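You operate a simulated robot arm through the tools that you are given. There is no shell and no other tool. Be economical: measure what you need, move in short steps, check, and stop when the job is done.

You run a simulated robot arm. Do the job below in one go: nothing can be reset, and whatever is moved stays where it is left.

## Task
Put things in order on the top of the bench. At the end: the brown pack stands where the orange measure stood; the white tube stands where the brown pack stood; the teal pad stands where the white tube stood; the orange measure stands on top of the green shade; whatever was shut is shut again. Leave all else as you found it, and nothing knocked over.

Only the result counts: the job must be done as asked and must still hold three seconds after the hand-in. Knocking over, shifting, dropping, spilling or breaking anything else fails it.

## Robot
A 7-joint arm with a two-finger parallel gripper, fixed in place. Base frame: the origin is at the foot of the arm, x ahead of it, y to its left, z up. Units: cm, degrees, N and s.
With the tool pointing down near the work surface it reaches from about 30 to 70 cm from the base axis. Its first joint turns from -66.0 to 66.0 degrees. Payload 1.57 kg.
The TCP is the grasp point between the finger pads, 3 cm short of the fingertips. In the tool frame z runs along the fingers and y along their closing line. Largest opening 11 cm; finger width 2.4, thickness 1.2; the body of the gripper, 4.8 by 11.2 cm, starts 7.8 cm behind the TCP.
Orientation is that of the tool frame in the base frame, as a unit quaternion [x, y, z, w]. With the fingers straight down and closing along the base's y, the tool's x points along the base's -x, its y along +y and its z along -z.

## Interface
- The arm moves only by the tool step_arm. Its argument "targets" is a list of rows, each a list of 7 numbers: the turn, a rotation vector about the tool's x, y, z in degrees, then the shift along the tool's x, y, z in cm, then the finger opening in cm, from 0 to 11. In form: [[wx, wy, wz, dx, dy, dz, jaw], ...]. A call has 1 to 8 rows; each row shifts and turns the commanded pose from where the row before left it, along the tool's axes as they then stand. Each row takes 0.2 s and may step no farther than 5 cm and 8.6 degrees from the row before; otherwise, or with a gripper value out of range, the whole call is refused. Where a pose cannot be reached the arm comes as near as it can. A force on the tool above 40 N (or 10 N above the force at the start of the call, whichever is more), or a blocked arm, ends the call early, and 0.2 s more pass. The fingers move at their own pace (about 10.8 cm/s each) and stop on an object; they squeeze with about 43 N. The grip force told is the motor's: it shows also when the fingers shut on nothing. Time passes only in rows, and 0.2 s behind the last, so rows that do not move let the fingers close. The reply holds the time, the measured pose of the TCP, the force on the tool along the base axes, the opening and the grip force, in the units named above and with some noise.
- Cameras (640 x 400 px; columns grow to the right, rows downward): "scene" is fixed at [17.73, -40.09, 140.95]; the picture's right is [0.65, -0.76, 0.00], its down [-0.40, -0.34, -0.85] and it looks along [0.65, 0.55, -0.53] (base axes); focal length 310 px, centre (320, 200). "wrist" rides on the gripper at [7, 1.6, -14.1] in the tool frame; the picture's right is [-0.23, 0.97, 0.00], its down [-0.86, -0.20, -0.48] and it looks along [-0.47, -0.11, 0.88] (tool axes); focal length 222 px, centre (320, 200). There is no depth. A picture from a camera that has moved, and an enlarged one, comes with that camera's place and axes in the base frame and with its lens.
- snapshot(camera): a new picture of that camera. It takes no simulated time.
- enlarge(camera, box): a new picture of the part [left, top, right, bottom] of that camera's present view, enlarged. It takes no simulated time.
- finish_job(): hands the job in; it is judged then, once.

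Go step by step. Nothing tells you positions but the pictures and the camera data: compare them with the known pose of the tool, close in by small moves and look again before you grip or let go. The budget is 120 turns and 84 pictures, counting those below and the enlarged ones. Unless the task says otherwise, let go and move clear before handing in, and close with one line.

The tools are called by a JSON object that holds its "fn" and its "kwargs". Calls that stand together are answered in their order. step_arm: Moves the arm, as the interface text tells. Its arguments: {"type":"object","properties":{"targets":{"type":"array","items":{"type":"array","items":{"type":"number"}}}},"required":["targets"]} The other tools are called the same way: snapshot (camera) takes a picture; enlarge (camera, box) takes an enlarged picture of a part of a camera's view; finish_job () hands the job in.

At the start:

```text
time: 0.0
tcp_pos: [37.74, 17.68, 115.32]
tcp_rot: [0.0, 1.0, 0.0, 0.0]
ft_force: [-0.3, 0.3, 0.3]
opening: 10.99
finger_force: 0.0
```

scene: 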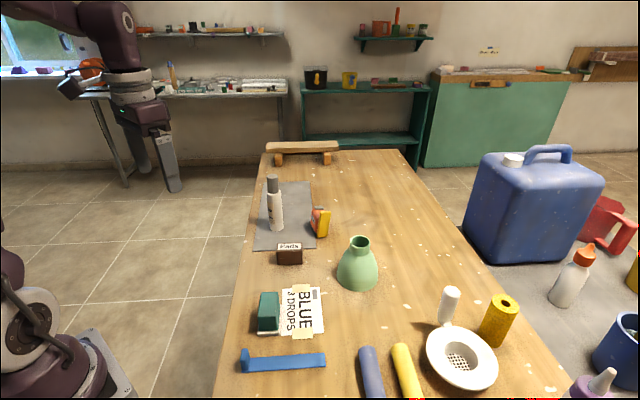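
wrist: 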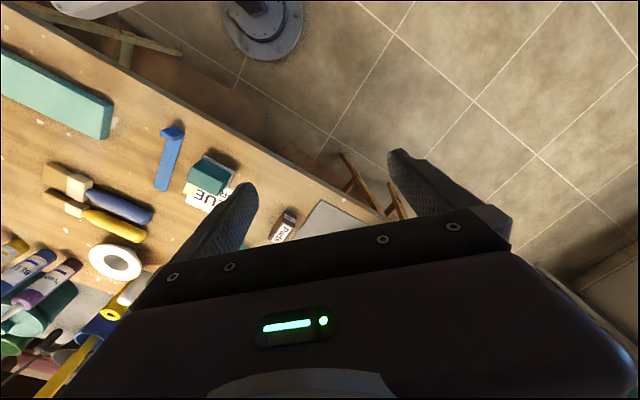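

I see a bench with a brown pack, an orange measure (tape measure), a white tube or bottle, a teal pad and a green shade (funnel-shaped). I'll enlarge the views to identify them.

{"fn": "enlarge", "kwargs": {"camera": "scene", "box": [220, 160, 420, 285]}}

{"fn": "enlarge", "kwargs": {"camera": "scene", "box": [220, 270, 540, 400]}}

```text
3.20 times, centred on (320, 222) of scene
camera zoom: at [17.73, -40.09, 140.95], right [0.65, -0.76, 0.0], down [-0.4, -0.34, -0.85], along [0.65, 0.55, -0.53], focal length 992 px, centre (320, 128)
```

zoom: 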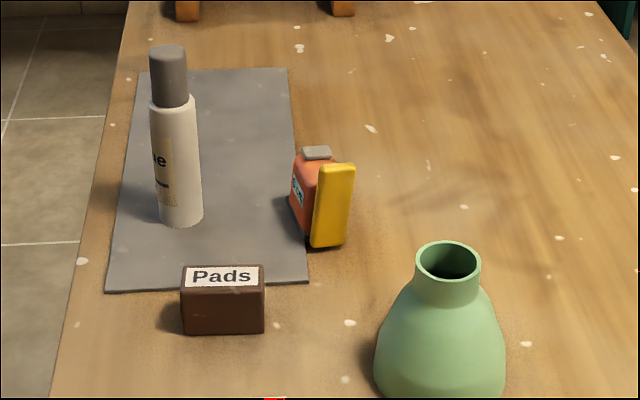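

```text
2.00 times, centred on (380, 335) of scene
camera zoom: at [17.73, -40.09, 140.95], right [0.65, -0.76, 0.0], down [-0.4, -0.34, -0.85], along [0.65, 0.55, -0.53], focal length 620 px, centre (200, -70)
```

zoom: 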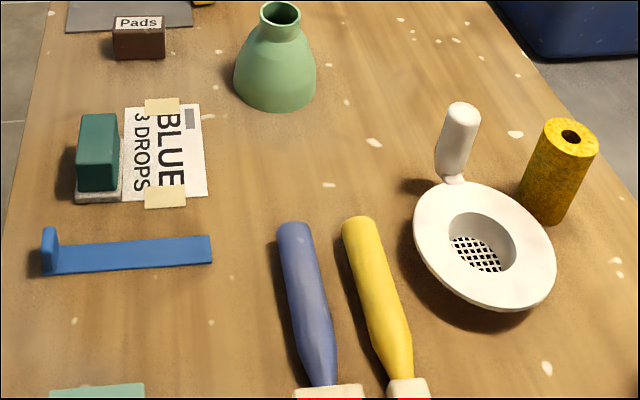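

The objects are aligned with a bench turned about 45°. I estimate the pack at (58,4), the tube at (66,17), the measure at (71,5), the shade at (65,-12) and the pad at (42,-6). I'll move the wrist camera over them for a second view.

{"fn": "step_arm", "kwargs": {"targets": [[0, 0, 0, -2.6, -3.2, 0, 11], [0, 0, 0, -2.6, -3.2, 0, 11], [0, 0, 0, -2.6, -3.2, 0, 11], [0, 0, 0, -2.6, -3.2, 0, 11]]}}

{"fn": "snapshot", "kwargs": {"camera": "wrist"}}

```text
time: 1.0
tcp_pos: [48.43, 4.75, 115.56]
tcp_rot: [-0.001, 1.0, 0.0, 0.0]
ft_force: [-0.3, -0.4, 0.5]
opening: 11.0
finger_force: 0.0
```

```text
79 pictures are left
camera wrist: at [41.33, 6.42, 129.64], right [0.23, 0.97, 0.0], down [0.86, -0.2, 0.48], along [0.47, -0.11, -0.88], focal length 222 px, centre (320, 200)
```

wrist: 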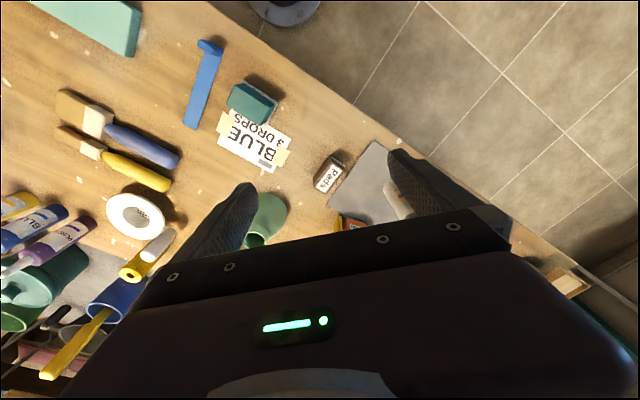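

The camera's centre looks through the grasp point, so I'll move outward over the mat to see the pack, tube and measure from above.

{"fn": "step_arm", "kwargs": {"targets": [[0, 0, 0, -4, 1.7, 0, 11], [0, 0, 0, -4, 1.7, 0, 11], [0, 0, 0, -4, 1.7, 0, 11], [0, 0, 0, 0, 0, 0, 11]]}}

{"fn": "snapshot", "kwargs": {"camera": "wrist"}}

```text
time: 2.0
tcp_pos: [60.3, 10.06, 115.54]
tcp_rot: [0.0, 1.0, -0.001, -0.001]
ft_force: [0.5, -0.1, 0.4]
opening: 10.98
finger_force: 0.1
```

```text
78 pictures are left
camera wrist: at [53.24, 11.69, 129.71], right [0.23, 0.97, 0.0], down [0.86, -0.2, 0.48], along [0.46, -0.11, -0.88], focal length 222 px, centre (320, 200)
```

wrist: 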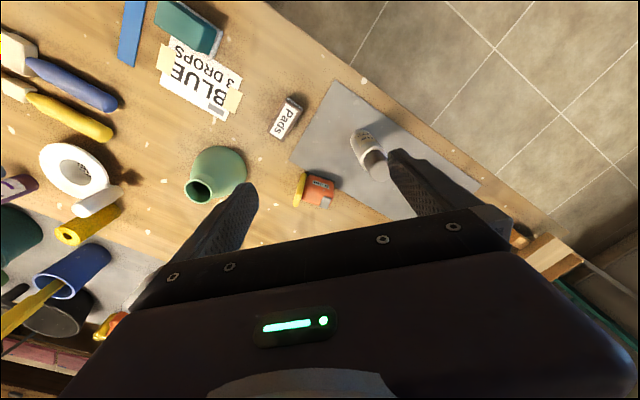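

{"fn": "enlarge", "kwargs": {"camera": "wrist", "box": [240, 80, 400, 220]}}

{"fn": "enlarge", "kwargs": {"camera": "wrist", "box": [130, 0, 290, 140]}}

```text
2.86 times, centred on (320, 150) of wrist
camera zoom: at [53.24, 11.69, 129.71], right [0.23, 0.97, 0.0], down [0.86, -0.2, 0.48], along [0.46, -0.11, -0.88], focal length 635 px, centre (320, 343)
```

zoom: 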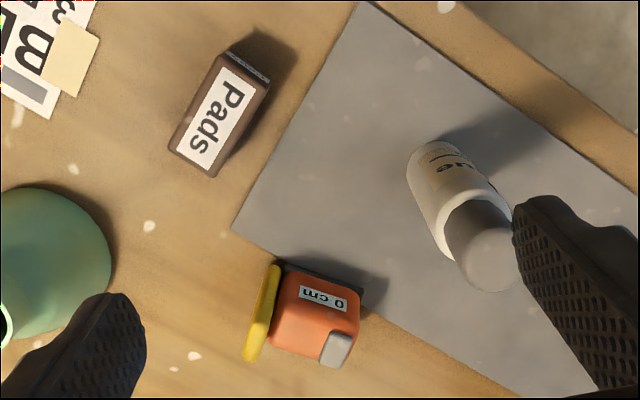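

```text
2.86 times, centred on (210, 70) of wrist
camera zoom: at [53.24, 11.69, 129.71], right [0.23, 0.97, 0.0], down [0.86, -0.2, 0.48], along [0.46, -0.11, -0.88], focal length 635 px, centre (634, 571)
```

zoom: 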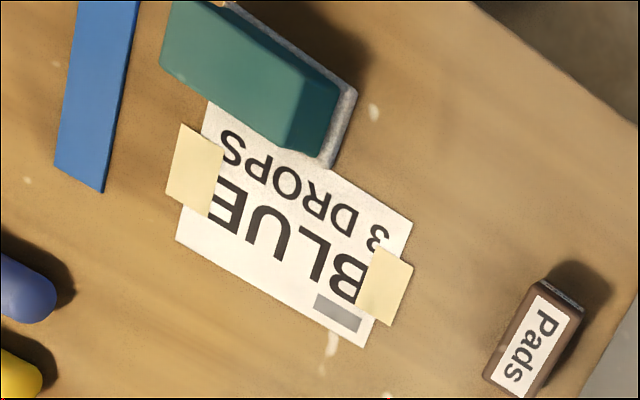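

The pack's top is about 6.3×3.1 cm, centred near (57.6,4.3), with its long axis at about -47°. The measure has a yellow face that I need to check, so I'm moving closer to it.

{"fn": "step_arm", "kwargs": {"targets": [[0, 0, 0, -2.2, -2, 3, 11], [0, 0, 0, -2.2, -2, 3, 11], [0, 0, 0, -2.2, -1, 2, 11], [0, 0, 0, 0, 0, 0, 11]]}}

{"fn": "snapshot", "kwargs": {"camera": "wrist"}}

{"fn": "enlarge", "kwargs": {"camera": "scene", "box": [290, 190, 350, 250]}}

```text
time: 3.0
tcp_pos: [64.95, 6.22, 107.21]
tcp_rot: [-0.026, 0.999, -0.015, -0.026]
ft_force: [0.4, -0.2, 0.1]
opening: 10.99
finger_force: 0.0
out of reach, approached as far as the arm can: row 3
```

```text
75 pictures are left
camera wrist: at [58.68, 8.03, 121.66], right [0.17, 0.98, -0.04], down [0.89, -0.14, 0.44], along [0.42, -0.11, -0.9], focal length 222 px, centre (320, 200)
```

wrist: 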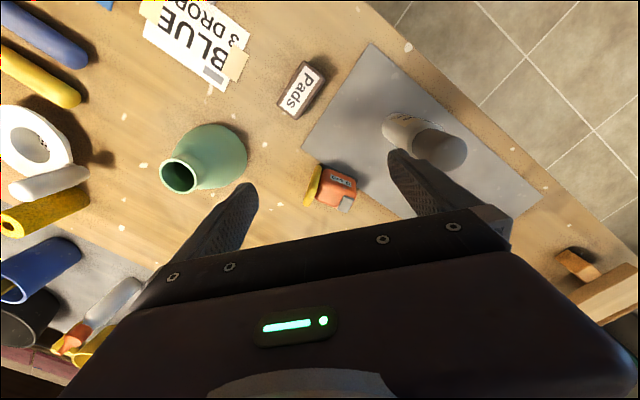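

```text
6.67 times, centred on (320, 220) of scene
camera zoom: at [17.73, -40.1, 140.95], right [0.65, -0.76, 0.0], down [-0.4, -0.34, -0.85], along [0.65, 0.55, -0.53], focal length 2066 px, centre (320, 67)
```

zoom: 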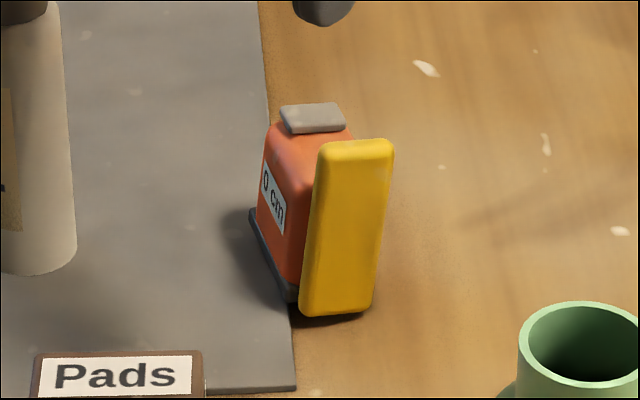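

I'll enlarge the current wrist view of the measure to work out its shape.

{"fn": "enlarge", "kwargs": {"camera": "wrist", "box": [280, 140, 380, 220]}}

```text
5.00 times, centred on (330, 180) of wrist
camera zoom: at [58.68, 8.03, 121.66], right [0.17, 0.98, -0.04], down [0.89, -0.14, 0.44], along [0.42, -0.11, -0.9], focal length 1111 px, centre (270, 300)
```

zoom: 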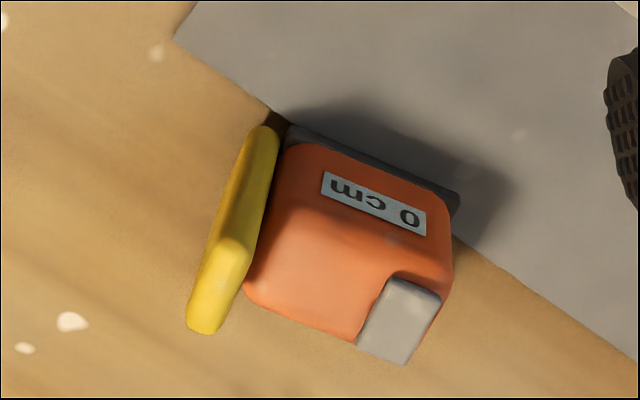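

The yellow slab may be part of the measure or a separate piece beside it. I'll pull back and tilt the camera to get a low view.

{"fn": "step_arm", "kwargs": {"targets": [[0, 0, 0, 4, -0.5, 0, 11], [0, 0, 0, 4, -0.5, 0, 11], [0, 0, 0, 4, -0.5, 0, 11], [0, 0, 0, 4, -0.5, 0, 11], [0, -8.5, 0, 0, 0, 1, 11], [0, -8.5, 0, 0, 0, 1, 11], [0, -8.5, 0, 0, 0, 1, 11], [0, -8.5, 0, 0, 0, 0, 11]]}}

{"fn": "snapshot", "kwargs": {"camera": "wrist"}}

```text
time: 4.8
tcp_pos: [51.16, 2.91, 104.61]
tcp_rot: [0.0, 0.956, 0.0, 0.293]
ft_force: [-1.0, -0.8, 0.5]
opening: 10.99
finger_force: 0.0
```

```text
72 pictures are left
camera wrist: at [37.51, 4.54, 112.39], right [0.19, 0.97, 0.13], down [0.44, -0.2, 0.87], along [0.88, -0.11, -0.47], focal length 222 px, centre (320, 200)
```

wrist: 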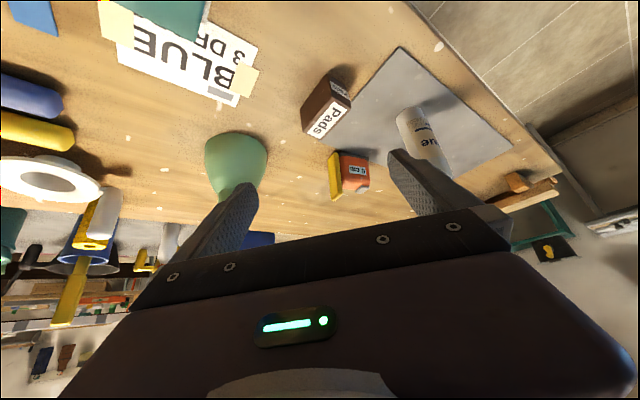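

{"fn": "enlarge", "kwargs": {"camera": "wrist", "box": [300, 140, 380, 204]}}

```text
6.25 times, centred on (340, 172) of wrist
camera zoom: at [37.51, 4.54, 112.39], right [0.19, 0.97, 0.13], down [0.44, -0.2, 0.87], along [0.88, -0.11, -0.47], focal length 1388 px, centre (195, 375)
```

zoom: 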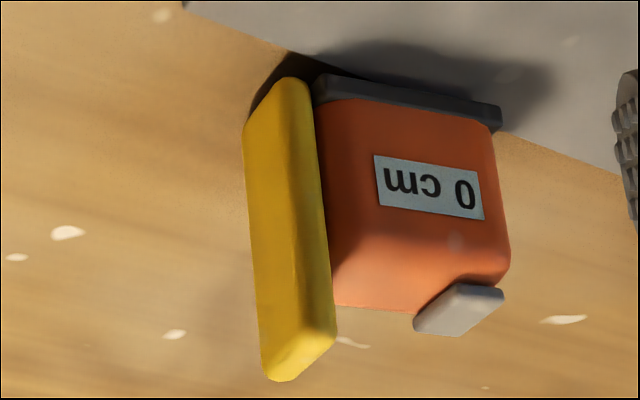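

The slab and measure lie on nearly the same axes. I want a view along the slab's plane, so I'll shift left and yaw about 30°.

{"fn": "step_arm", "kwargs": {"targets": [[0, 0, 0, 0.06, 2.75, 1.35, 11], [0, 0, 0, 0.06, 2.75, 1.35, 11], [0, 0, 0, 0.06, 2.75, 1.35, 11], [0, 0, 0, 0.06, 2.75, 1.35, 11], [4.2, 0, 6.2, 0, 0, 0, 11], [4.2, 0, 6.2, 0, 0, 0, 11], [4.2, 0, 6.2, 0, 0, 0, 11], [4.2, 0, 6.2, 0, 0, 0, 11]]}}

{"fn": "snapshot", "kwargs": {"camera": "wrist"}}

```text
time: 6.6
tcp_pos: [54.09, 13.93, 99.89]
tcp_rot: [0.247, 0.924, -0.077, 0.283]
ft_force: [-1.2, -0.2, -0.6]
opening: 11.0
finger_force: 0.0
out of reach, approached as far as the arm can: row 6
```

```text
70 pictures are left
camera wrist: at [43.03, 22.16, 107.69], right [0.65, 0.75, 0.13], down [0.28, -0.39, 0.88], along [0.71, -0.53, -0.47], focal length 222 px, centre (320, 200)
```

wrist: 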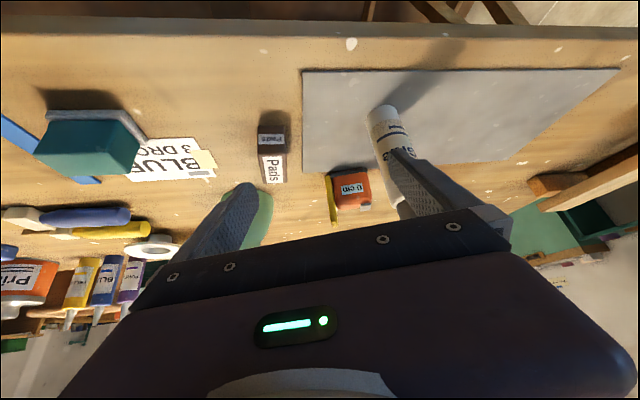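

{"fn": "enlarge", "kwargs": {"camera": "wrist", "box": [315, 150, 385, 234]}}

{"fn": "enlarge", "kwargs": {"camera": "wrist", "box": [20, 90, 180, 200]}}

```text
4.76 times, centred on (350, 192) of wrist
camera zoom: at [43.03, 22.16, 107.69], right [0.65, 0.75, 0.13], down [0.28, -0.39, 0.88], along [0.71, -0.53, -0.47], focal length 1058 px, centre (177, 238)
```

zoom: 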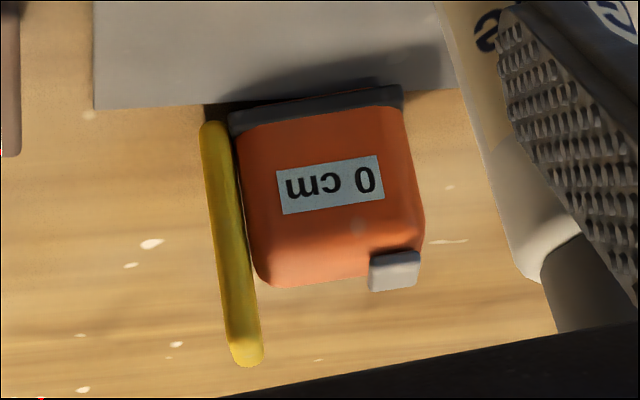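

```text
3.64 times, centred on (100, 145) of wrist
camera zoom: at [43.03, 22.16, 107.69], right [0.65, 0.75, 0.13], down [0.28, -0.39, 0.88], along [0.71, -0.53, -0.47], focal length 808 px, centre (1120, 400)
```

zoom: 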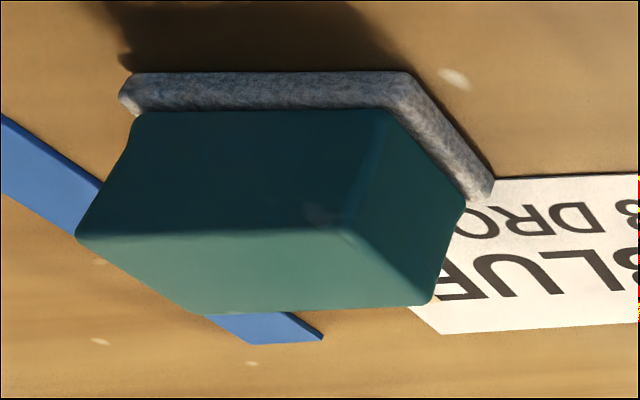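

The slab is thin, vertical and separate-looking, about 9 cm tall against the measure's 6 cm. I'll grip the measure across its "0 cm" and back faces so the slab isn't touched whether or not it belongs to it. First I'm retracting and starting to yaw.

{"fn": "step_arm", "kwargs": {"targets": [[0, 0, 0, -2.0, -2.85, -1.06, 11], [0, 0, 0, -2.0, -2.85, -1.06, 11], [0, 0, 0, -2.0, -2.85, -1.06, 11], [0, 0, 0, -2.0, -2.85, -1.06, 11], [-4.47, 0, -6.63, 0, 0, 0, 11], [-4.47, 0, -6.63, 0, 0, 0, 11], [-4.47, 0, -6.63, 0, 0, 0, 11], [-4.47, 0, -6.63, 0, 0, 0, 11]]}}

{"fn": "step_arm", "kwargs": {"targets": [[-4.47, 0, -6.63, 0, 0, 0, 11], [-4.47, 0, -6.63, 0, 0, 0, 11], [-4.47, 0, -6.63, 0, 0, 0, 11], [-4.47, 0, -6.63, 0, 0, 0, 11], [-4.47, 0, -6.63, 0, 0, 0, 11], [-4.47, 0, -6.63, 0, 0, 0, 11], [-3.2, 0, -4.8, 0, 0, 0, 11], [0, 8.5, 0, 0, 0, 0, 11]]}}

{"fn": "snapshot", "kwargs": {"camera": "wrist"}}

```text
time: 8.4
tcp_pos: [52.15, 1.92, 107.88]
tcp_rot: [-0.018, 0.956, 0.005, 0.293]
ft_force: [-0.2, -0.8, 0.1]
opening: 11.03
finger_force: 0.1
```

```text
time: 10.2
tcp_pos: [52.07, 1.96, 107.93]
tcp_rot: [-0.457, 0.862, 0.103, 0.194]
ft_force: [0.5, 0.1, 1.1]
opening: 11.01
finger_force: 0.0
```

```text
67 pictures are left
camera wrist: at [43.8, -7.37, 117.66], right [-0.69, 0.72, 0.1], down [0.48, 0.36, 0.8], along [0.54, 0.6, -0.59], focal length 222 px, centre (320, 200)
```

wrist: 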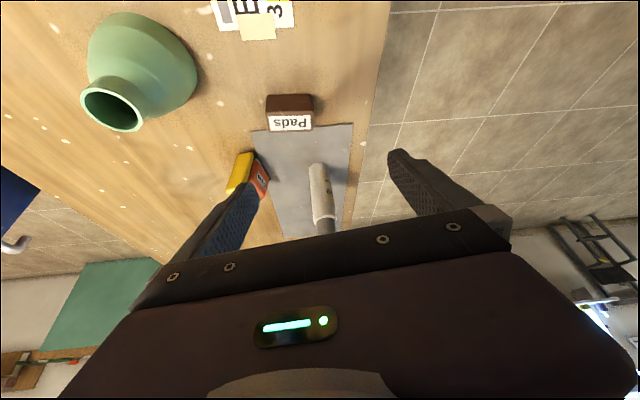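

The orientation is now closing at azimuth -34° with a 25° tilt. Next I move toward the measure and look.

{"fn": "step_arm", "kwargs": {"targets": [[0, 0, 0, -1.08, -3.3, 1.87, 9], [0, 0, 0, -1.08, -3.3, 1.87, 9], [0, 0, 0, -1.08, -3.3, 1.87, 9], [0, 0, 0, -1.08, -3.3, 1.87, 9], [0, 0, 0, 0, 0, 0, 9]]}}

{"fn": "snapshot", "kwargs": {"camera": "wrist"}}

```text
time: 11.4
tcp_pos: [67.05, 0.32, 102.88]
tcp_rot: [-0.457, 0.862, 0.103, 0.195]
ft_force: [-0.9, 0.2, 0.1]
opening: 9.0
finger_force: 0.2
```

```text
66 pictures are left
camera wrist: at [58.83, -9.02, 112.67], right [-0.69, 0.72, 0.1], down [0.48, 0.36, 0.8], along [0.54, 0.6, -0.59], focal length 222 px, centre (320, 200)
```

wrist: 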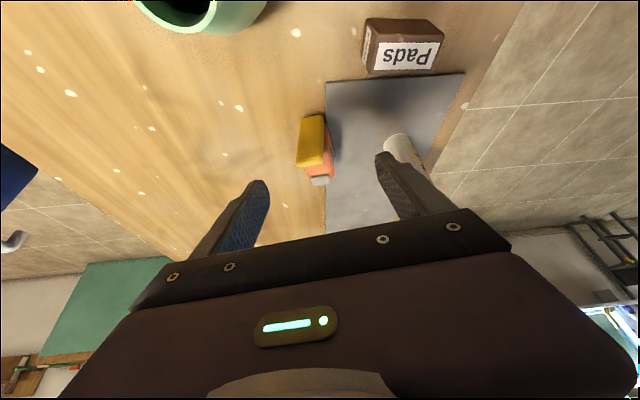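

{"fn": "enlarge", "kwargs": {"camera": "wrist", "box": [270, 95, 370, 195]}}

```text
4.00 times, centred on (320, 145) of wrist
camera zoom: at [58.83, -9.02, 112.67], right [-0.69, 0.72, 0.1], down [0.48, 0.36, 0.8], along [0.54, 0.6, -0.59], focal length 888 px, centre (320, 420)
```

zoom: 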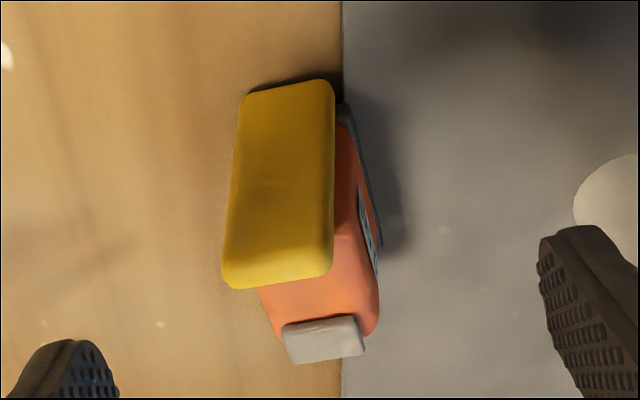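

The measure's centre comes out at about (72.9,7.0), with its top near z=92. I'll move to a point up the tool axis and check alignment.

{"fn": "step_arm", "kwargs": {"targets": [[0, 0, 0, -0.88, -0.36, 2.37, 9], [0, 0, 0, -0.88, -0.36, 2.37, 9], [0, 0, 0, -0.88, -0.36, 2.37, 9], [0, 0, 0, 0, 0, 2, 9], [0, 0, 0, 0, 0, 0, 9]]}}

{"fn": "snapshot", "kwargs": {"camera": "wrist"}}

{"fn": "snapshot", "kwargs": {"camera": "scene"}}

```text
time: 12.6
tcp_pos: [71.48, 4.9, 95.97]
tcp_rot: [-0.456, 0.863, 0.101, 0.194]
ft_force: [-0.6, -0.2, -0.3]
opening: 8.99
finger_force: 0.0
```

```text
64 pictures are left
camera wrist: at [63.2, -4.36, 105.64], right [-0.69, 0.72, 0.1], down [0.48, 0.36, 0.8], along [0.54, 0.6, -0.59], focal length 222 px, centre (320, 200)
```

wrist: 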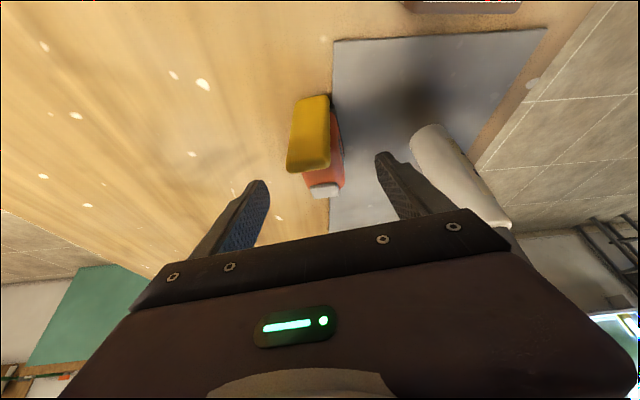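

```text
63 pictures are left
```

scene: 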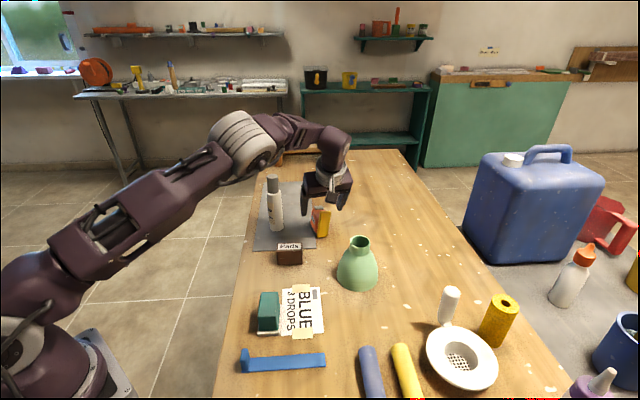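

The measure is centred between the fingers. I'll advance along the tool axis in stages.

{"fn": "step_arm", "kwargs": {"targets": [[0, 0, 0, 0, 0, 2, 9], [0, 0, 0, 0, 0, 1.5, 9], [0, 0, 0, 0, 0, 0, 9]]}}

{"fn": "enlarge", "kwargs": {"camera": "wrist", "box": [220, 80, 420, 205]}}

{"fn": "enlarge", "kwargs": {"camera": "scene", "box": [280, 160, 370, 250]}}

```text
time: 13.4
tcp_pos: [72.31, 6.26, 92.75]
tcp_rot: [-0.456, 0.863, 0.102, 0.195]
ft_force: [-0.1, -0.1, 0.4]
opening: 9.0
finger_force: 0.1
```

```text
3.20 times, centred on (320, 142) of wrist
camera zoom: at [63.97, -3.12, 102.51], right [-0.69, 0.72, 0.1], down [0.48, 0.36, 0.8], along [0.54, 0.6, -0.59], focal length 711 px, centre (320, 384)
```

zoom: 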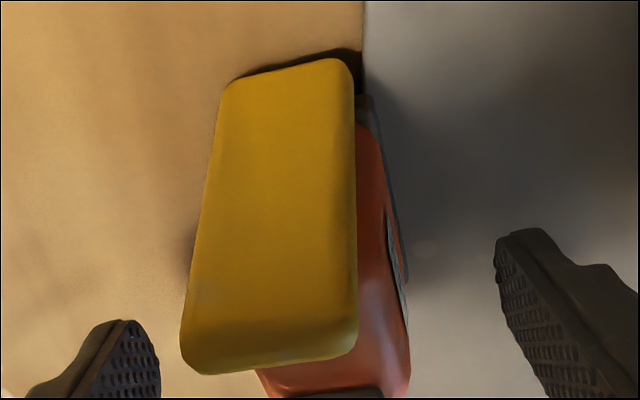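

```text
4.44 times, centred on (325, 205) of scene
camera zoom: at [17.73, -40.09, 140.95], right [0.65, -0.76, 0.0], down [-0.4, -0.34, -0.85], along [0.65, 0.55, -0.53], focal length 1378 px, centre (298, 178)
```

zoom: 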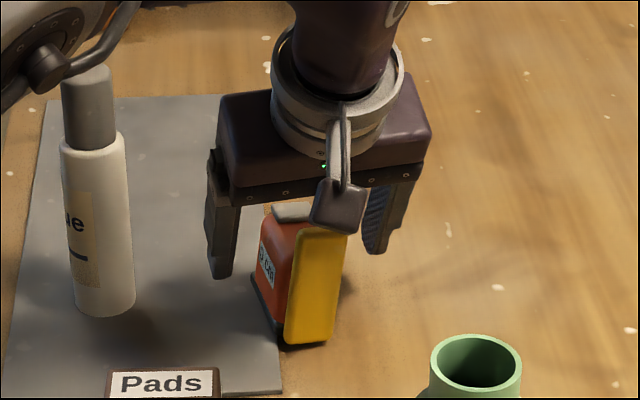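

Clearance looks good on both sides. I'll go 2.2 cm further and close the fingers gently.

{"fn": "step_arm", "kwargs": {"targets": [[0, 0, 0, 0, 0, 1.2, 9], [0, 0, 0, 0, 0, 1.0, 9], [0, 0, 0, 0, 0, 0, 9]]}}

{"fn": "enlarge", "kwargs": {"camera": "scene", "box": [280, 160, 370, 250]}}

```text
time: 14.2
tcp_pos: [72.85, 7.03, 90.75]
tcp_rot: [-0.457, 0.862, 0.103, 0.195]
ft_force: [0.3, -0.9, -0.6]
opening: 9.02
finger_force: 0.1
```

```text
4.44 times, centred on (325, 205) of scene
camera zoom: at [17.73, -40.09, 140.95], right [0.65, -0.76, 0.0], down [-0.4, -0.34, -0.85], along [0.65, 0.55, -0.53], focal length 1378 px, centre (298, 178)
```

zoom: 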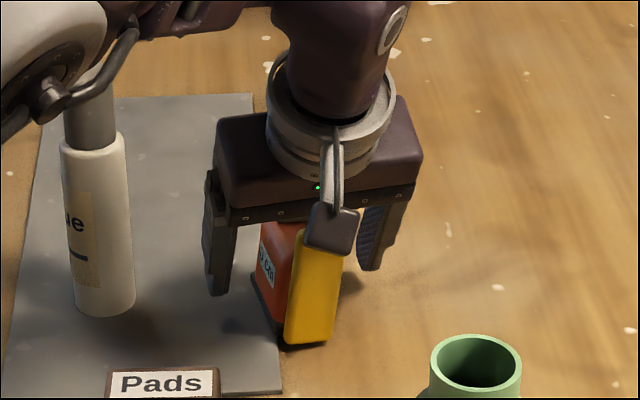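

{"fn": "step_arm", "kwargs": {"targets": [[0, 0, 0, 0, 0, 0, 7], [0, 0, 0, 0, 0, 0, 5.5], [0, 0, 0, 0, 0, 0, 4.5], [0, 0, 0, 0, 0, 0, 3.5], [0, 0, 0, 0, 0, 0, 2], [0, 0, 0, 0, 0, 0, 0], [0, 0, 0, 0, 0, 0, 0]]}}

{"fn": "enlarge", "kwargs": {"camera": "scene", "box": [280, 160, 370, 250]}}

{"fn": "snapshot", "kwargs": {"camera": "wrist"}}

```text
time: 15.8
tcp_pos: [72.82, 6.98, 90.71]
tcp_rot: [-0.457, 0.862, 0.103, 0.196]
ft_force: [-2.3, 3.7, 2.0]
opening: 3.77
finger_force: 42.9
```

```text
4.44 times, centred on (325, 205) of scene
camera zoom: at [17.72, -40.09, 140.95], right [0.65, -0.76, 0.0], down [-0.4, -0.34, -0.85], along [0.65, 0.55, -0.53], focal length 1378 px, centre (298, 178)
```

zoom: 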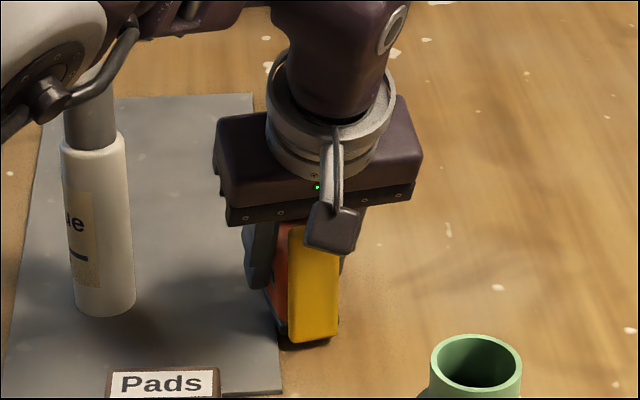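

```text
58 pictures are left
camera wrist: at [64.47, -2.29, 100.57], right [-0.69, 0.72, 0.1], down [0.48, 0.36, 0.8], along [0.54, 0.6, -0.59], focal length 222 px, centre (320, 200)
```

wrist: 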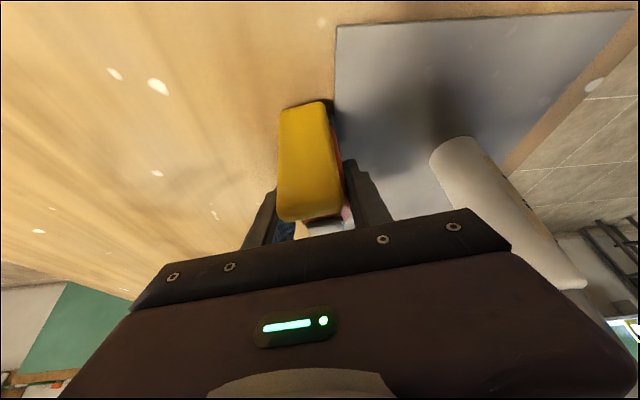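

Gripped, with a width of 3.8 cm. I'll lift about 1.5 cm and check whether the yellow slab comes along.

{"fn": "step_arm", "kwargs": {"targets": [[0, 0, 0, -0.21, 0, -0.45, 0], [0, 0, 0, -0.21, 0, -0.45, 0], [0, 0, 0, -0.21, 0, -0.45, 0], [0, 0, 0, 0, 0, 0, 0]]}}

{"fn": "enlarge", "kwargs": {"camera": "scene", "box": [280, 160, 370, 250]}}

{"fn": "enlarge", "kwargs": {"camera": "wrist", "box": [240, 80, 400, 240]}}

```text
time: 16.8
tcp_pos: [72.84, 7.05, 92.19]
tcp_rot: [-0.457, 0.862, 0.103, 0.195]
ft_force: [-0.5, 0.1, 2.3]
opening: 3.65
finger_force: 43.5
```

```text
4.44 times, centred on (325, 205) of scene
camera zoom: at [17.73, -40.1, 140.95], right [0.65, -0.76, 0.0], down [-0.4, -0.34, -0.85], along [0.65, 0.55, -0.53], focal length 1378 px, centre (298, 178)
```

zoom: 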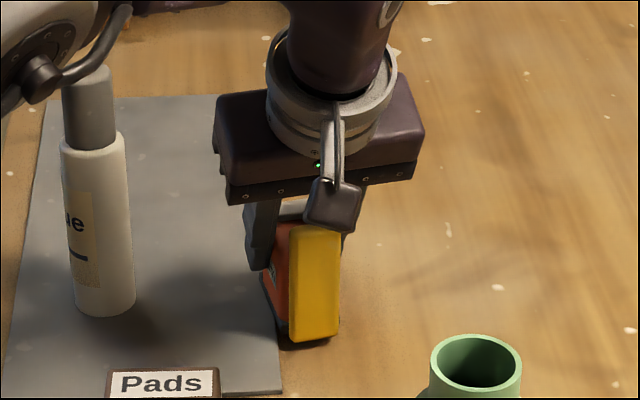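

```text
2.50 times, centred on (320, 160) of wrist
camera zoom: at [64.52, -2.29, 102.0], right [-0.69, 0.72, 0.1], down [0.48, 0.36, 0.8], along [0.54, 0.6, -0.59], focal length 555 px, centre (320, 300)
```

zoom: 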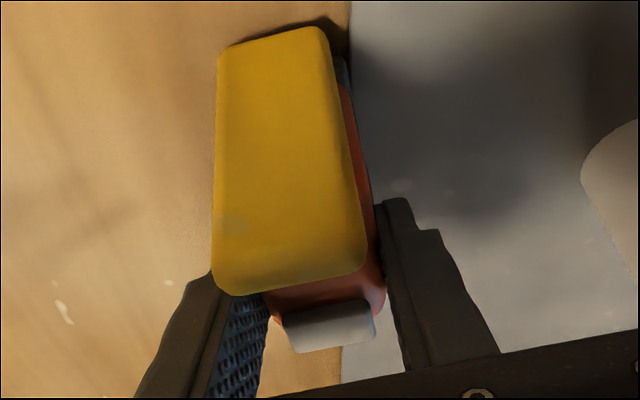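

The fingers slid up about 1.5 cm and the measure stayed put. The tips were probably on the base plate and now clamp the body. I'll test with another tiny lift.

{"fn": "step_arm", "kwargs": {"targets": [[0, 0, 0, 0, 0, 0, 0], [0, 0, 0, -0.13, 0, -0.27, 0], [0, 0, 0, -0.13, 0, -0.27, 0], [0, 0, 0, 0, 0, 0, 0]]}}

{"fn": "enlarge", "kwargs": {"camera": "scene", "box": [295, 195, 345, 245]}}

```text
time: 17.8
tcp_pos: [72.88, 7.11, 92.79]
tcp_rot: [-0.456, 0.862, 0.102, 0.195]
ft_force: [-0.2, 0.6, -1.7]
opening: 3.78
finger_force: 42.3
```

```text
8.00 times, centred on (320, 220) of scene
camera zoom: at [17.74, -40.09, 140.95], right [0.65, -0.76, 0.0], down [-0.4, -0.34, -0.85], along [0.65, 0.55, -0.53], focal length 2480 px, centre (320, 40)
```

zoom: 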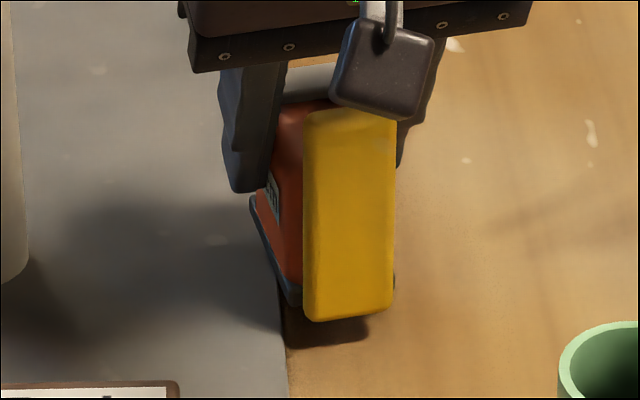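

The slab now rises with the measure, so it is probably part of it. I'll lift another 2 cm and check.

{"fn": "step_arm", "kwargs": {"targets": [[0, 0, 0, -0.21, 0, -0.45, 0], [0, 0, 0, -0.21, 0, -0.45, 0], [0, 0, 0, -0.21, 0, -0.45, 0], [0, 0, 0, -0.21, 0, -0.45, 0], [0, 0, 0, 0, 0, 0, 0]]}}

{"fn": "enlarge", "kwargs": {"camera": "scene", "box": [280, 180, 350, 250]}}

{"fn": "enlarge", "kwargs": {"camera": "wrist", "box": [240, 80, 400, 240]}}

```text
time: 19.0
tcp_pos: [72.91, 7.04, 94.89]
tcp_rot: [-0.456, 0.863, 0.101, 0.194]
ft_force: [0.2, -0.2, -1.8]
opening: 3.78
finger_force: 42.6
```

```text
5.71 times, centred on (315, 215) of scene
camera zoom: at [17.74, -40.09, 140.95], right [0.65, -0.76, 0.0], down [-0.4, -0.34, -0.85], along [0.65, 0.55, -0.53], focal length 1771 px, centre (349, 114)
```

zoom: 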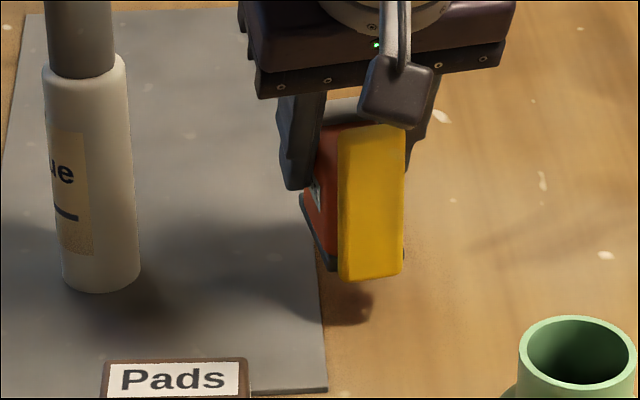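

```text
2.50 times, centred on (320, 160) of wrist
camera zoom: at [64.6, -2.28, 104.59], right [-0.69, 0.72, 0.1], down [0.48, 0.36, 0.8], along [0.54, 0.6, -0.59], focal length 555 px, centre (320, 300)
```

zoom: 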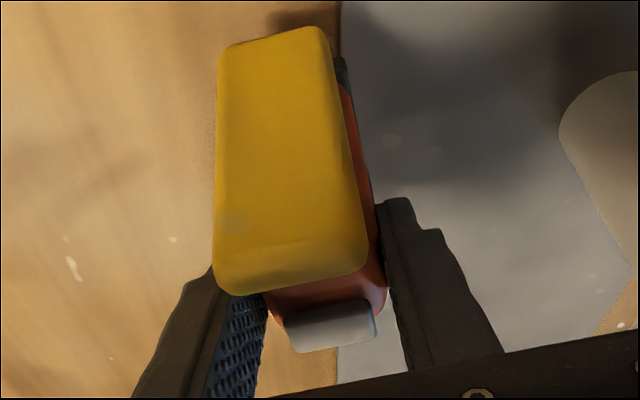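

The measure and slab are one rigid piece and are held firmly, with the bottom about 6.15 cm below the TCP. The shade rim is near (64.5,-12.1, z 96.3). I'll raise the measure and carry it over the shade.

{"fn": "step_arm", "kwargs": {"targets": [[0, 0, 0, 0.86, 0.03, -3.18, 0], [0, 0, 0, 0.86, 0.03, -3.18, 0], [0, 0, 0, 0.86, 0.03, -3.18, 0], [0, 0, 0, 0.86, 0.03, -3.18, 0], [0, 0, 0, 0, 0, 0, 0]]}}

{"fn": "step_arm", "kwargs": {"targets": [[0, 0, 0, 2.56, -0.98, -1.3, 0], [0, 0, 0, 2.56, -0.98, -1.3, 0], [0, 0, 0, 2.56, -0.98, -1.3, 0], [0, 0, 0, 2.56, -0.98, -1.3, 0], [0, 0, 0, 0, 0, 0, 0]]}}

{"fn": "enlarge", "kwargs": {"camera": "scene", "box": [300, 180, 420, 300]}}

{"fn": "snapshot", "kwargs": {"camera": "wrist"}}

```text
time: 20.2
tcp_pos: [67.87, -0.02, 104.76]
tcp_rot: [-0.457, 0.862, 0.102, 0.195]
ft_force: [-0.4, 0.4, -2.1]
opening: 3.75
finger_force: 42.9
```

```text
time: 21.4
tcp_pos: [64.69, -11.66, 105.29]
tcp_rot: [-0.456, 0.862, 0.102, 0.195]
ft_force: [0.8, -0.9, -2.3]
opening: 3.76
finger_force: 42.9
```

```text
3.33 times, centred on (360, 240) of scene
camera zoom: at [17.74, -40.1, 140.95], right [0.65, -0.76, 0.0], down [-0.4, -0.34, -0.85], along [0.65, 0.55, -0.53], focal length 1033 px, centre (187, 67)
```

zoom: 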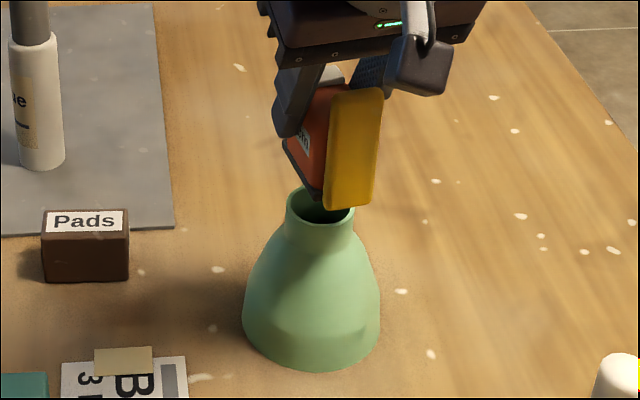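

```text
51 pictures are left
camera wrist: at [56.33, -21.1, 115.08], right [-0.69, 0.72, 0.1], down [0.48, 0.36, 0.8], along [0.54, 0.6, -0.59], focal length 222 px, centre (320, 200)
```

wrist: 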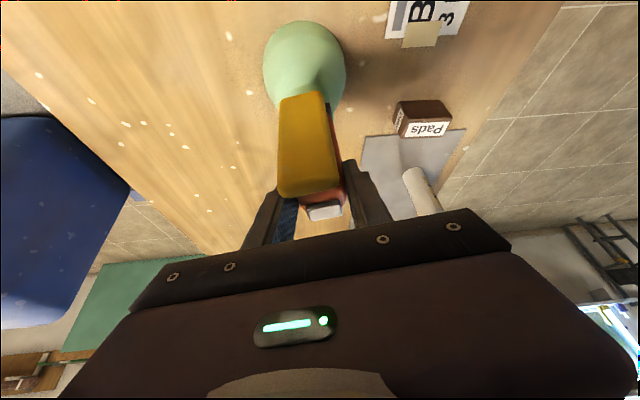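

It's nicely over the neck. I'll nudge +0.6 cm in y, lower 1.9 cm and look.

{"fn": "step_arm", "kwargs": {"targets": [[0, 0, 0, -0.45, 0.34, 0.21, 0], [0, 0, 0, 0.41, 0, 0.86, 0], [0, 0, 0, 0.41, 0, 0.86, 0], [0, 0, 0, 0, 0, 0, 0]]}}

{"fn": "enlarge", "kwargs": {"camera": "scene", "box": [320, 190, 400, 270]}}

```text
time: 22.4
tcp_pos: [64.61, -11.04, 103.16]
tcp_rot: [-0.457, 0.862, 0.103, 0.195]
ft_force: [0.4, 0.4, -3.3]
opening: 3.74
finger_force: 43.2
```

```text
5.00 times, centred on (360, 230) of scene
camera zoom: at [17.74, -40.09, 140.95], right [0.65, -0.76, 0.0], down [-0.4, -0.34, -0.85], along [0.65, 0.55, -0.53], focal length 1550 px, centre (120, 50)
```

zoom: 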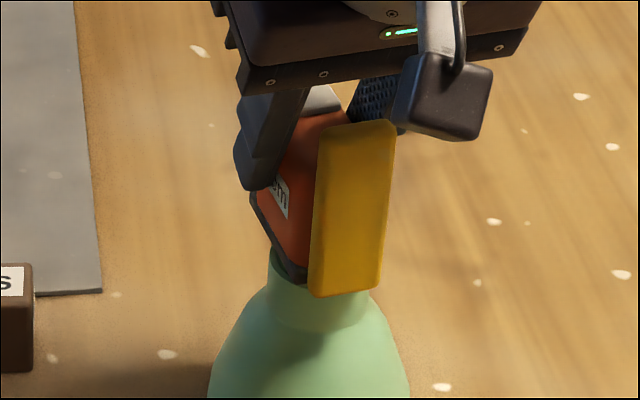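

Aligned. I'll lower in small steps and watch the force.

{"fn": "step_arm", "kwargs": {"targets": [[0, 0, 0, 0.107, 0, 0.226, 0], [0, 0, 0, 0.107, 0, 0.226, 0], [0, 0, 0, 0, 0, 0, 0]]}}

{"fn": "step_arm", "kwargs": {"targets": [[0, 0, 0, 0.065, 0, 0.135, 0], [0, 0, 0, 0, 0, 0, 0]]}}

{"fn": "step_arm", "kwargs": {"targets": [[0, 0, 0, 0.065, 0, 0.135, 0], [0, 0, 0, 0, 0, 0, 0]]}}

{"fn": "enlarge", "kwargs": {"camera": "scene", "box": [320, 190, 400, 270]}}

```text
time: 23.2
tcp_pos: [64.82, -11.03, 102.65]
tcp_rot: [-0.456, 0.862, 0.102, 0.195]
ft_force: [0.4, 0.0, -3.0]
opening: 3.75
finger_force: 43.2
```

```text
time: 23.8
tcp_pos: [64.67, -11.17, 102.54]
tcp_rot: [-0.456, 0.862, 0.102, 0.196]
ft_force: [-0.2, 0.2, -2.1]
opening: 3.76
finger_force: 43.1
```

```text
time: 24.4
tcp_pos: [64.63, -11.08, 102.45]
tcp_rot: [-0.456, 0.862, 0.103, 0.195]
ft_force: [0.6, 1.0, -2.5]
opening: 3.76
finger_force: 43.0
```

```text
5.00 times, centred on (360, 230) of scene
camera zoom: at [17.74, -40.09, 140.95], right [0.65, -0.76, 0.0], down [-0.4, -0.34, -0.85], along [0.65, 0.55, -0.53], focal length 1550 px, centre (120, 50)
```

zoom: 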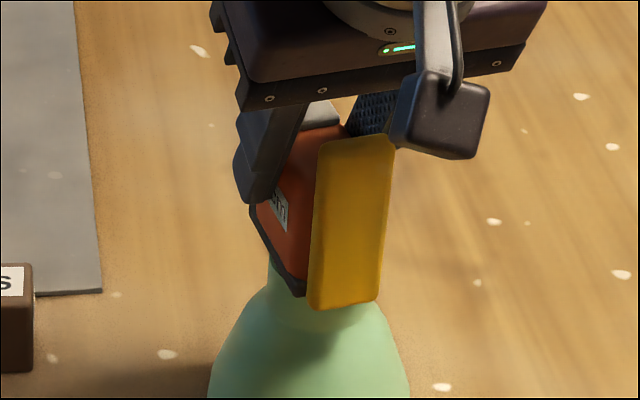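

No contact yet, so I continue in 0.15 cm steps.

{"fn": "step_arm", "kwargs": {"targets": [[0, 0, 0, 0.065, 0, 0.135, 0], [0, 0, 0, 0, 0, 0, 0]]}}

{"fn": "step_arm", "kwargs": {"targets": [[0, 0, 0, 0.065, 0, 0.135, 0], [0, 0, 0, 0, 0, 0, 0]]}}

{"fn": "step_arm", "kwargs": {"targets": [[0, 0, 0, 0.065, 0, 0.135, 0], [0, 0, 0, 0, 0, 0, 0]]}}

```text
time: 25.0
tcp_pos: [64.77, -10.97, 102.48]
tcp_rot: [-0.457, 0.862, 0.102, 0.195]
ft_force: [2.8, 1.0, 11.9]
opening: 3.75
finger_force: 42.8
```

```text
time: 25.6
tcp_pos: [64.68, -11.0, 102.27]
tcp_rot: [-0.456, 0.862, 0.102, 0.197]
ft_force: [-0.1, 4.0, 33.2]
opening: 3.78
finger_force: 43.1
```

```text
time: 26.2
tcp_pos: [64.63, -10.98, 102.04]
tcp_rot: [-0.457, 0.861, 0.103, 0.196]
ft_force: [2.9, 3.0, 32.4]
opening: 3.77
finger_force: 42.6
```

Contact made and the measure is seated. I'll ease up slightly, then open the fingers gradually.

{"fn": "step_arm", "kwargs": {"targets": [[0, 0, 0, -0.065, 0, -0.135, 0], [0, 0, 0, 0, 0, 0, 0]]}}

{"fn": "enlarge", "kwargs": {"camera": "scene", "box": [320, 190, 400, 270]}}

{"fn": "snapshot", "kwargs": {"camera": "wrist"}}

```text
time: 26.8
tcp_pos: [64.67, -11.1, 102.04]
tcp_rot: [-0.456, 0.862, 0.103, 0.194]
ft_force: [7.0, 1.6, 17.3]
opening: 3.77
finger_force: 42.8
```

```text
5.00 times, centred on (360, 230) of scene
camera zoom: at [17.71, -40.08, 140.95], right [0.65, -0.76, 0.0], down [-0.4, -0.34, -0.85], along [0.65, 0.55, -0.53], focal length 1550 px, centre (120, 50)
```

zoom: 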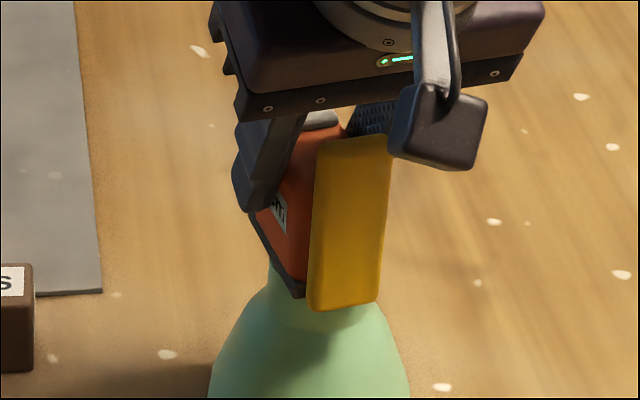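

```text
47 pictures are left
camera wrist: at [56.3, -20.41, 111.84], right [-0.69, 0.72, 0.1], down [0.48, 0.36, 0.8], along [0.54, 0.6, -0.59], focal length 222 px, centre (320, 200)
```

wrist: 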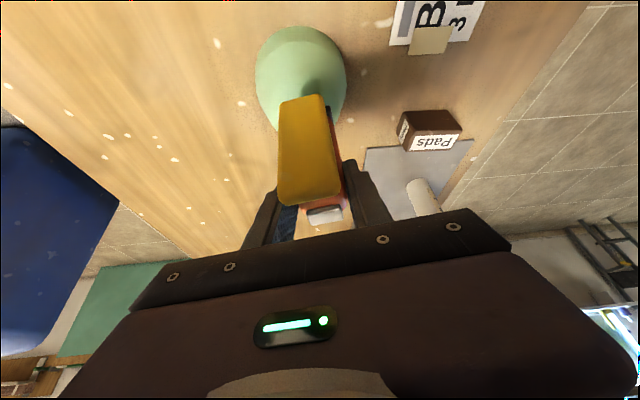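

{"fn": "step_arm", "kwargs": {"targets": [[0, 0, 0, -0.05, 0, -0.1, 0], [0, 0, 0, 0, 0, 0, 3.6], [0, 0, 0, 0, 0, 0, 4.2], [0, 0, 0, 0, 0, 0, 5], [0, 0, 0, 0, 0, 0, 6], [0, 0, 0, 0, 0, 0, 7], [0, 0, 0, 0, 0, 0, 8]]}}

{"fn": "enlarge", "kwargs": {"camera": "scene", "box": [320, 190, 400, 270]}}

```text
time: 28.4
tcp_pos: [64.6, -11.08, 102.29]
tcp_rot: [-0.456, 0.862, 0.102, 0.195]
ft_force: [-0.2, -0.1, 0.3]
opening: 8.01
finger_force: 0.0
```

```text
5.00 times, centred on (360, 230) of scene
camera zoom: at [17.73, -40.09, 140.95], right [0.65, -0.76, 0.0], down [-0.4, -0.34, -0.85], along [0.65, 0.55, -0.53], focal length 1550 px, centre (120, 50)
```

zoom: 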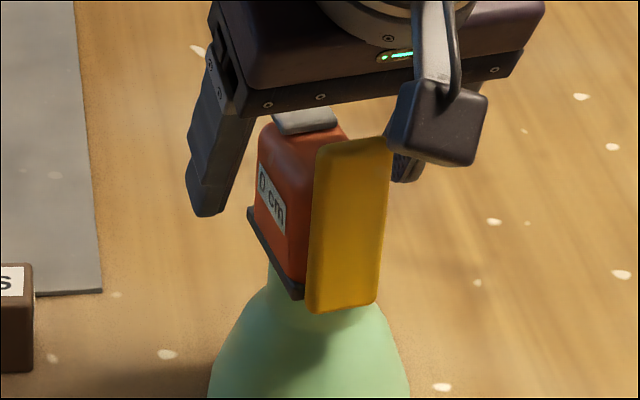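

The measure stands on the shade by itself. I'll withdraw along the tool axis.

{"fn": "step_arm", "kwargs": {"targets": [[0, 0, 0, 0, 0, -1, 8], [0, 0, 0, 0, 0, -3, 8], [0, 0, 0, 0, 0, -3, 8], [0, 0, 0, 0, 0, -3, 8], [0, 0, 0, 0, 0, 0, 8]]}}

{"fn": "enlarge", "kwargs": {"camera": "scene", "box": [240, 160, 400, 300]}}

```text
time: 29.6
tcp_pos: [62.21, -14.61, 111.35]
tcp_rot: [-0.457, 0.862, 0.102, 0.195]
ft_force: [0.0, 0.9, 0.3]
opening: 8.01
finger_force: 0.1
```

```text
2.86 times, centred on (320, 230) of scene
camera zoom: at [17.73, -40.09, 140.95], right [0.65, -0.76, 0.0], down [-0.4, -0.34, -0.85], along [0.65, 0.55, -0.53], focal length 886 px, centre (320, 114)
```

zoom: 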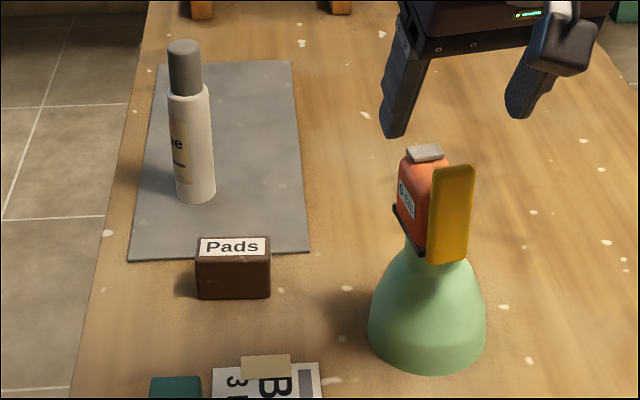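

The measure is standing well. Next is the brown pack: I'll grip it across its 3.1 cm thickness with the same tilt, so I'm moving near it and yawing to about -48°.

{"fn": "step_arm", "kwargs": {"targets": [[0, 0, 0, -0.86, 0, -1.8, 8], [0, 0, 0, -1.15, 3.66, 1.72, 8], [0, 0, 0, -1.15, 3.66, 1.72, 8], [0, 0, 0, -1.15, 3.66, 1.72, 8], [0, 0, 0, -1.15, 3.66, 1.72, 8], [0, 0, 0, -1.15, 3.66, 1.72, 8], [3.42, 0, 7.23, 0, 0, 0, 8], [3.42, 0, 7.23, 0, 0, 0, 8]]}}

{"fn": "step_arm", "kwargs": {"targets": [[3.42, 0, 7.23, 0, 0, 0, 8], [3.42, 0, 7.23, 0, 0, 0, 8], [3.42, 0, 7.23, 0, 0, 0, 8], [3.42, 0, 7.23, 0, 0, 0, 8], [3.42, 0, 7.23, 0, 0, 0, 8], [3.42, 0, 7.23, 0, 0, 0, 8], [3.42, 0, 7.23, 0, 0, 0, 8], [3.42, 0, 7.23, 0, 0, 0, 8]]}}

{"fn": "step_arm", "kwargs": {"targets": [[3.42, 0, 7.23, 0, 0, 0, 8], [3.42, 0, 7.23, 0, 0, 0, 8], [3.42, 0, 7.23, 0, 0, 0, 8], [0, 0, 0, 0, 0, 0, 8]]}}

{"fn": "snapshot", "kwargs": {"camera": "wrist"}}

```text
time: 31.4
tcp_pos: [52.11, 2.86, 108.04]
tcp_rot: [-0.331, 0.917, 0.074, 0.207]
ft_force: [-0.7, 0.0, 0.6]
opening: 7.99
finger_force: 0.1
```

```text
time: 33.2
tcp_pos: [52.12, 2.97, 107.91]
tcp_rot: [0.206, 0.954, -0.045, 0.214]
ft_force: [-0.5, 0.9, 0.1]
opening: 7.99
finger_force: 0.1
```

```text
time: 34.2
tcp_pos: [52.19, 3.02, 107.95]
tcp_rot: [0.4, 0.89, -0.089, 0.2]
ft_force: [0.3, 0.3, -0.8]
opening: 8.0
finger_force: 0.0
```

```text
44 pictures are left
camera wrist: at [45.09, 13.25, 117.74], right [0.86, 0.49, 0.1], down [0.23, -0.56, 0.8], along [0.45, -0.67, -0.59], focal length 222 px, centre (320, 200)
```

wrist: 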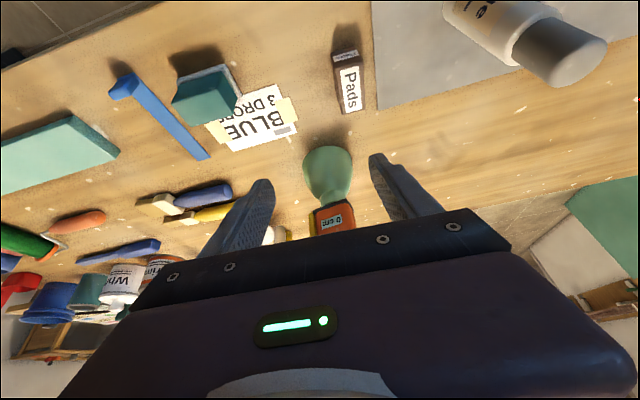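

{"fn": "enlarge", "kwargs": {"camera": "wrist", "box": [310, 40, 390, 120]}}

```text
5.00 times, centred on (350, 80) of wrist
camera zoom: at [45.09, 13.25, 117.74], right [0.86, 0.49, 0.1], down [0.23, -0.56, 0.8], along [0.45, -0.67, -0.59], focal length 1111 px, centre (170, 800)
```

zoom: 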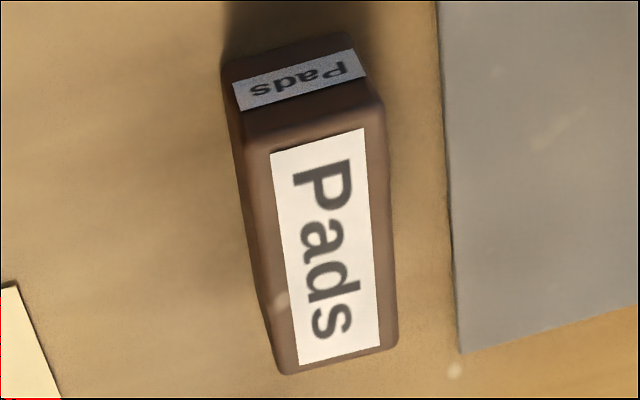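

The pack is at (57.9,4.2) and well aligned. I'll go to the pre-grasp pose.

{"fn": "step_arm", "kwargs": {"targets": [[0, 0, 0, 1.27, 1.27, 2.15, 8], [0, 0, 0, 1.27, 1.27, 2.15, 8], [0, 0, 0, 1.27, 1.27, 2.15, 8], [0, 0, 0, 1.27, 1.27, 2.15, 8], [0, 0, 0, 0, 0, 3, 8], [0, 0, 0, 0, 0, 2, 8], [0, 0, 0, 0, 0, 0, 8]]}}

{"fn": "snapshot", "kwargs": {"camera": "wrist"}}

```text
time: 35.8
tcp_pos: [56.51, 5.53, 93.62]
tcp_rot: [0.399, 0.89, -0.089, 0.201]
ft_force: [0.5, 0.0, -0.6]
opening: 8.02
finger_force: 0.0
```

```text
42 pictures are left
camera wrist: at [49.49, 15.85, 103.34], right [0.86, 0.5, 0.1], down [0.23, -0.56, 0.8], along [0.45, -0.67, -0.59], focal length 222 px, centre (320, 200)
```

wrist: 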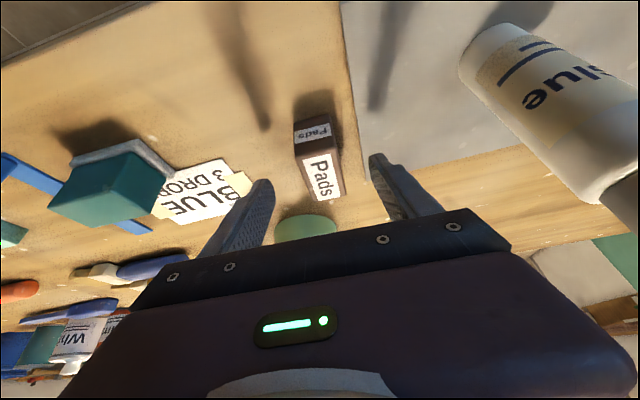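

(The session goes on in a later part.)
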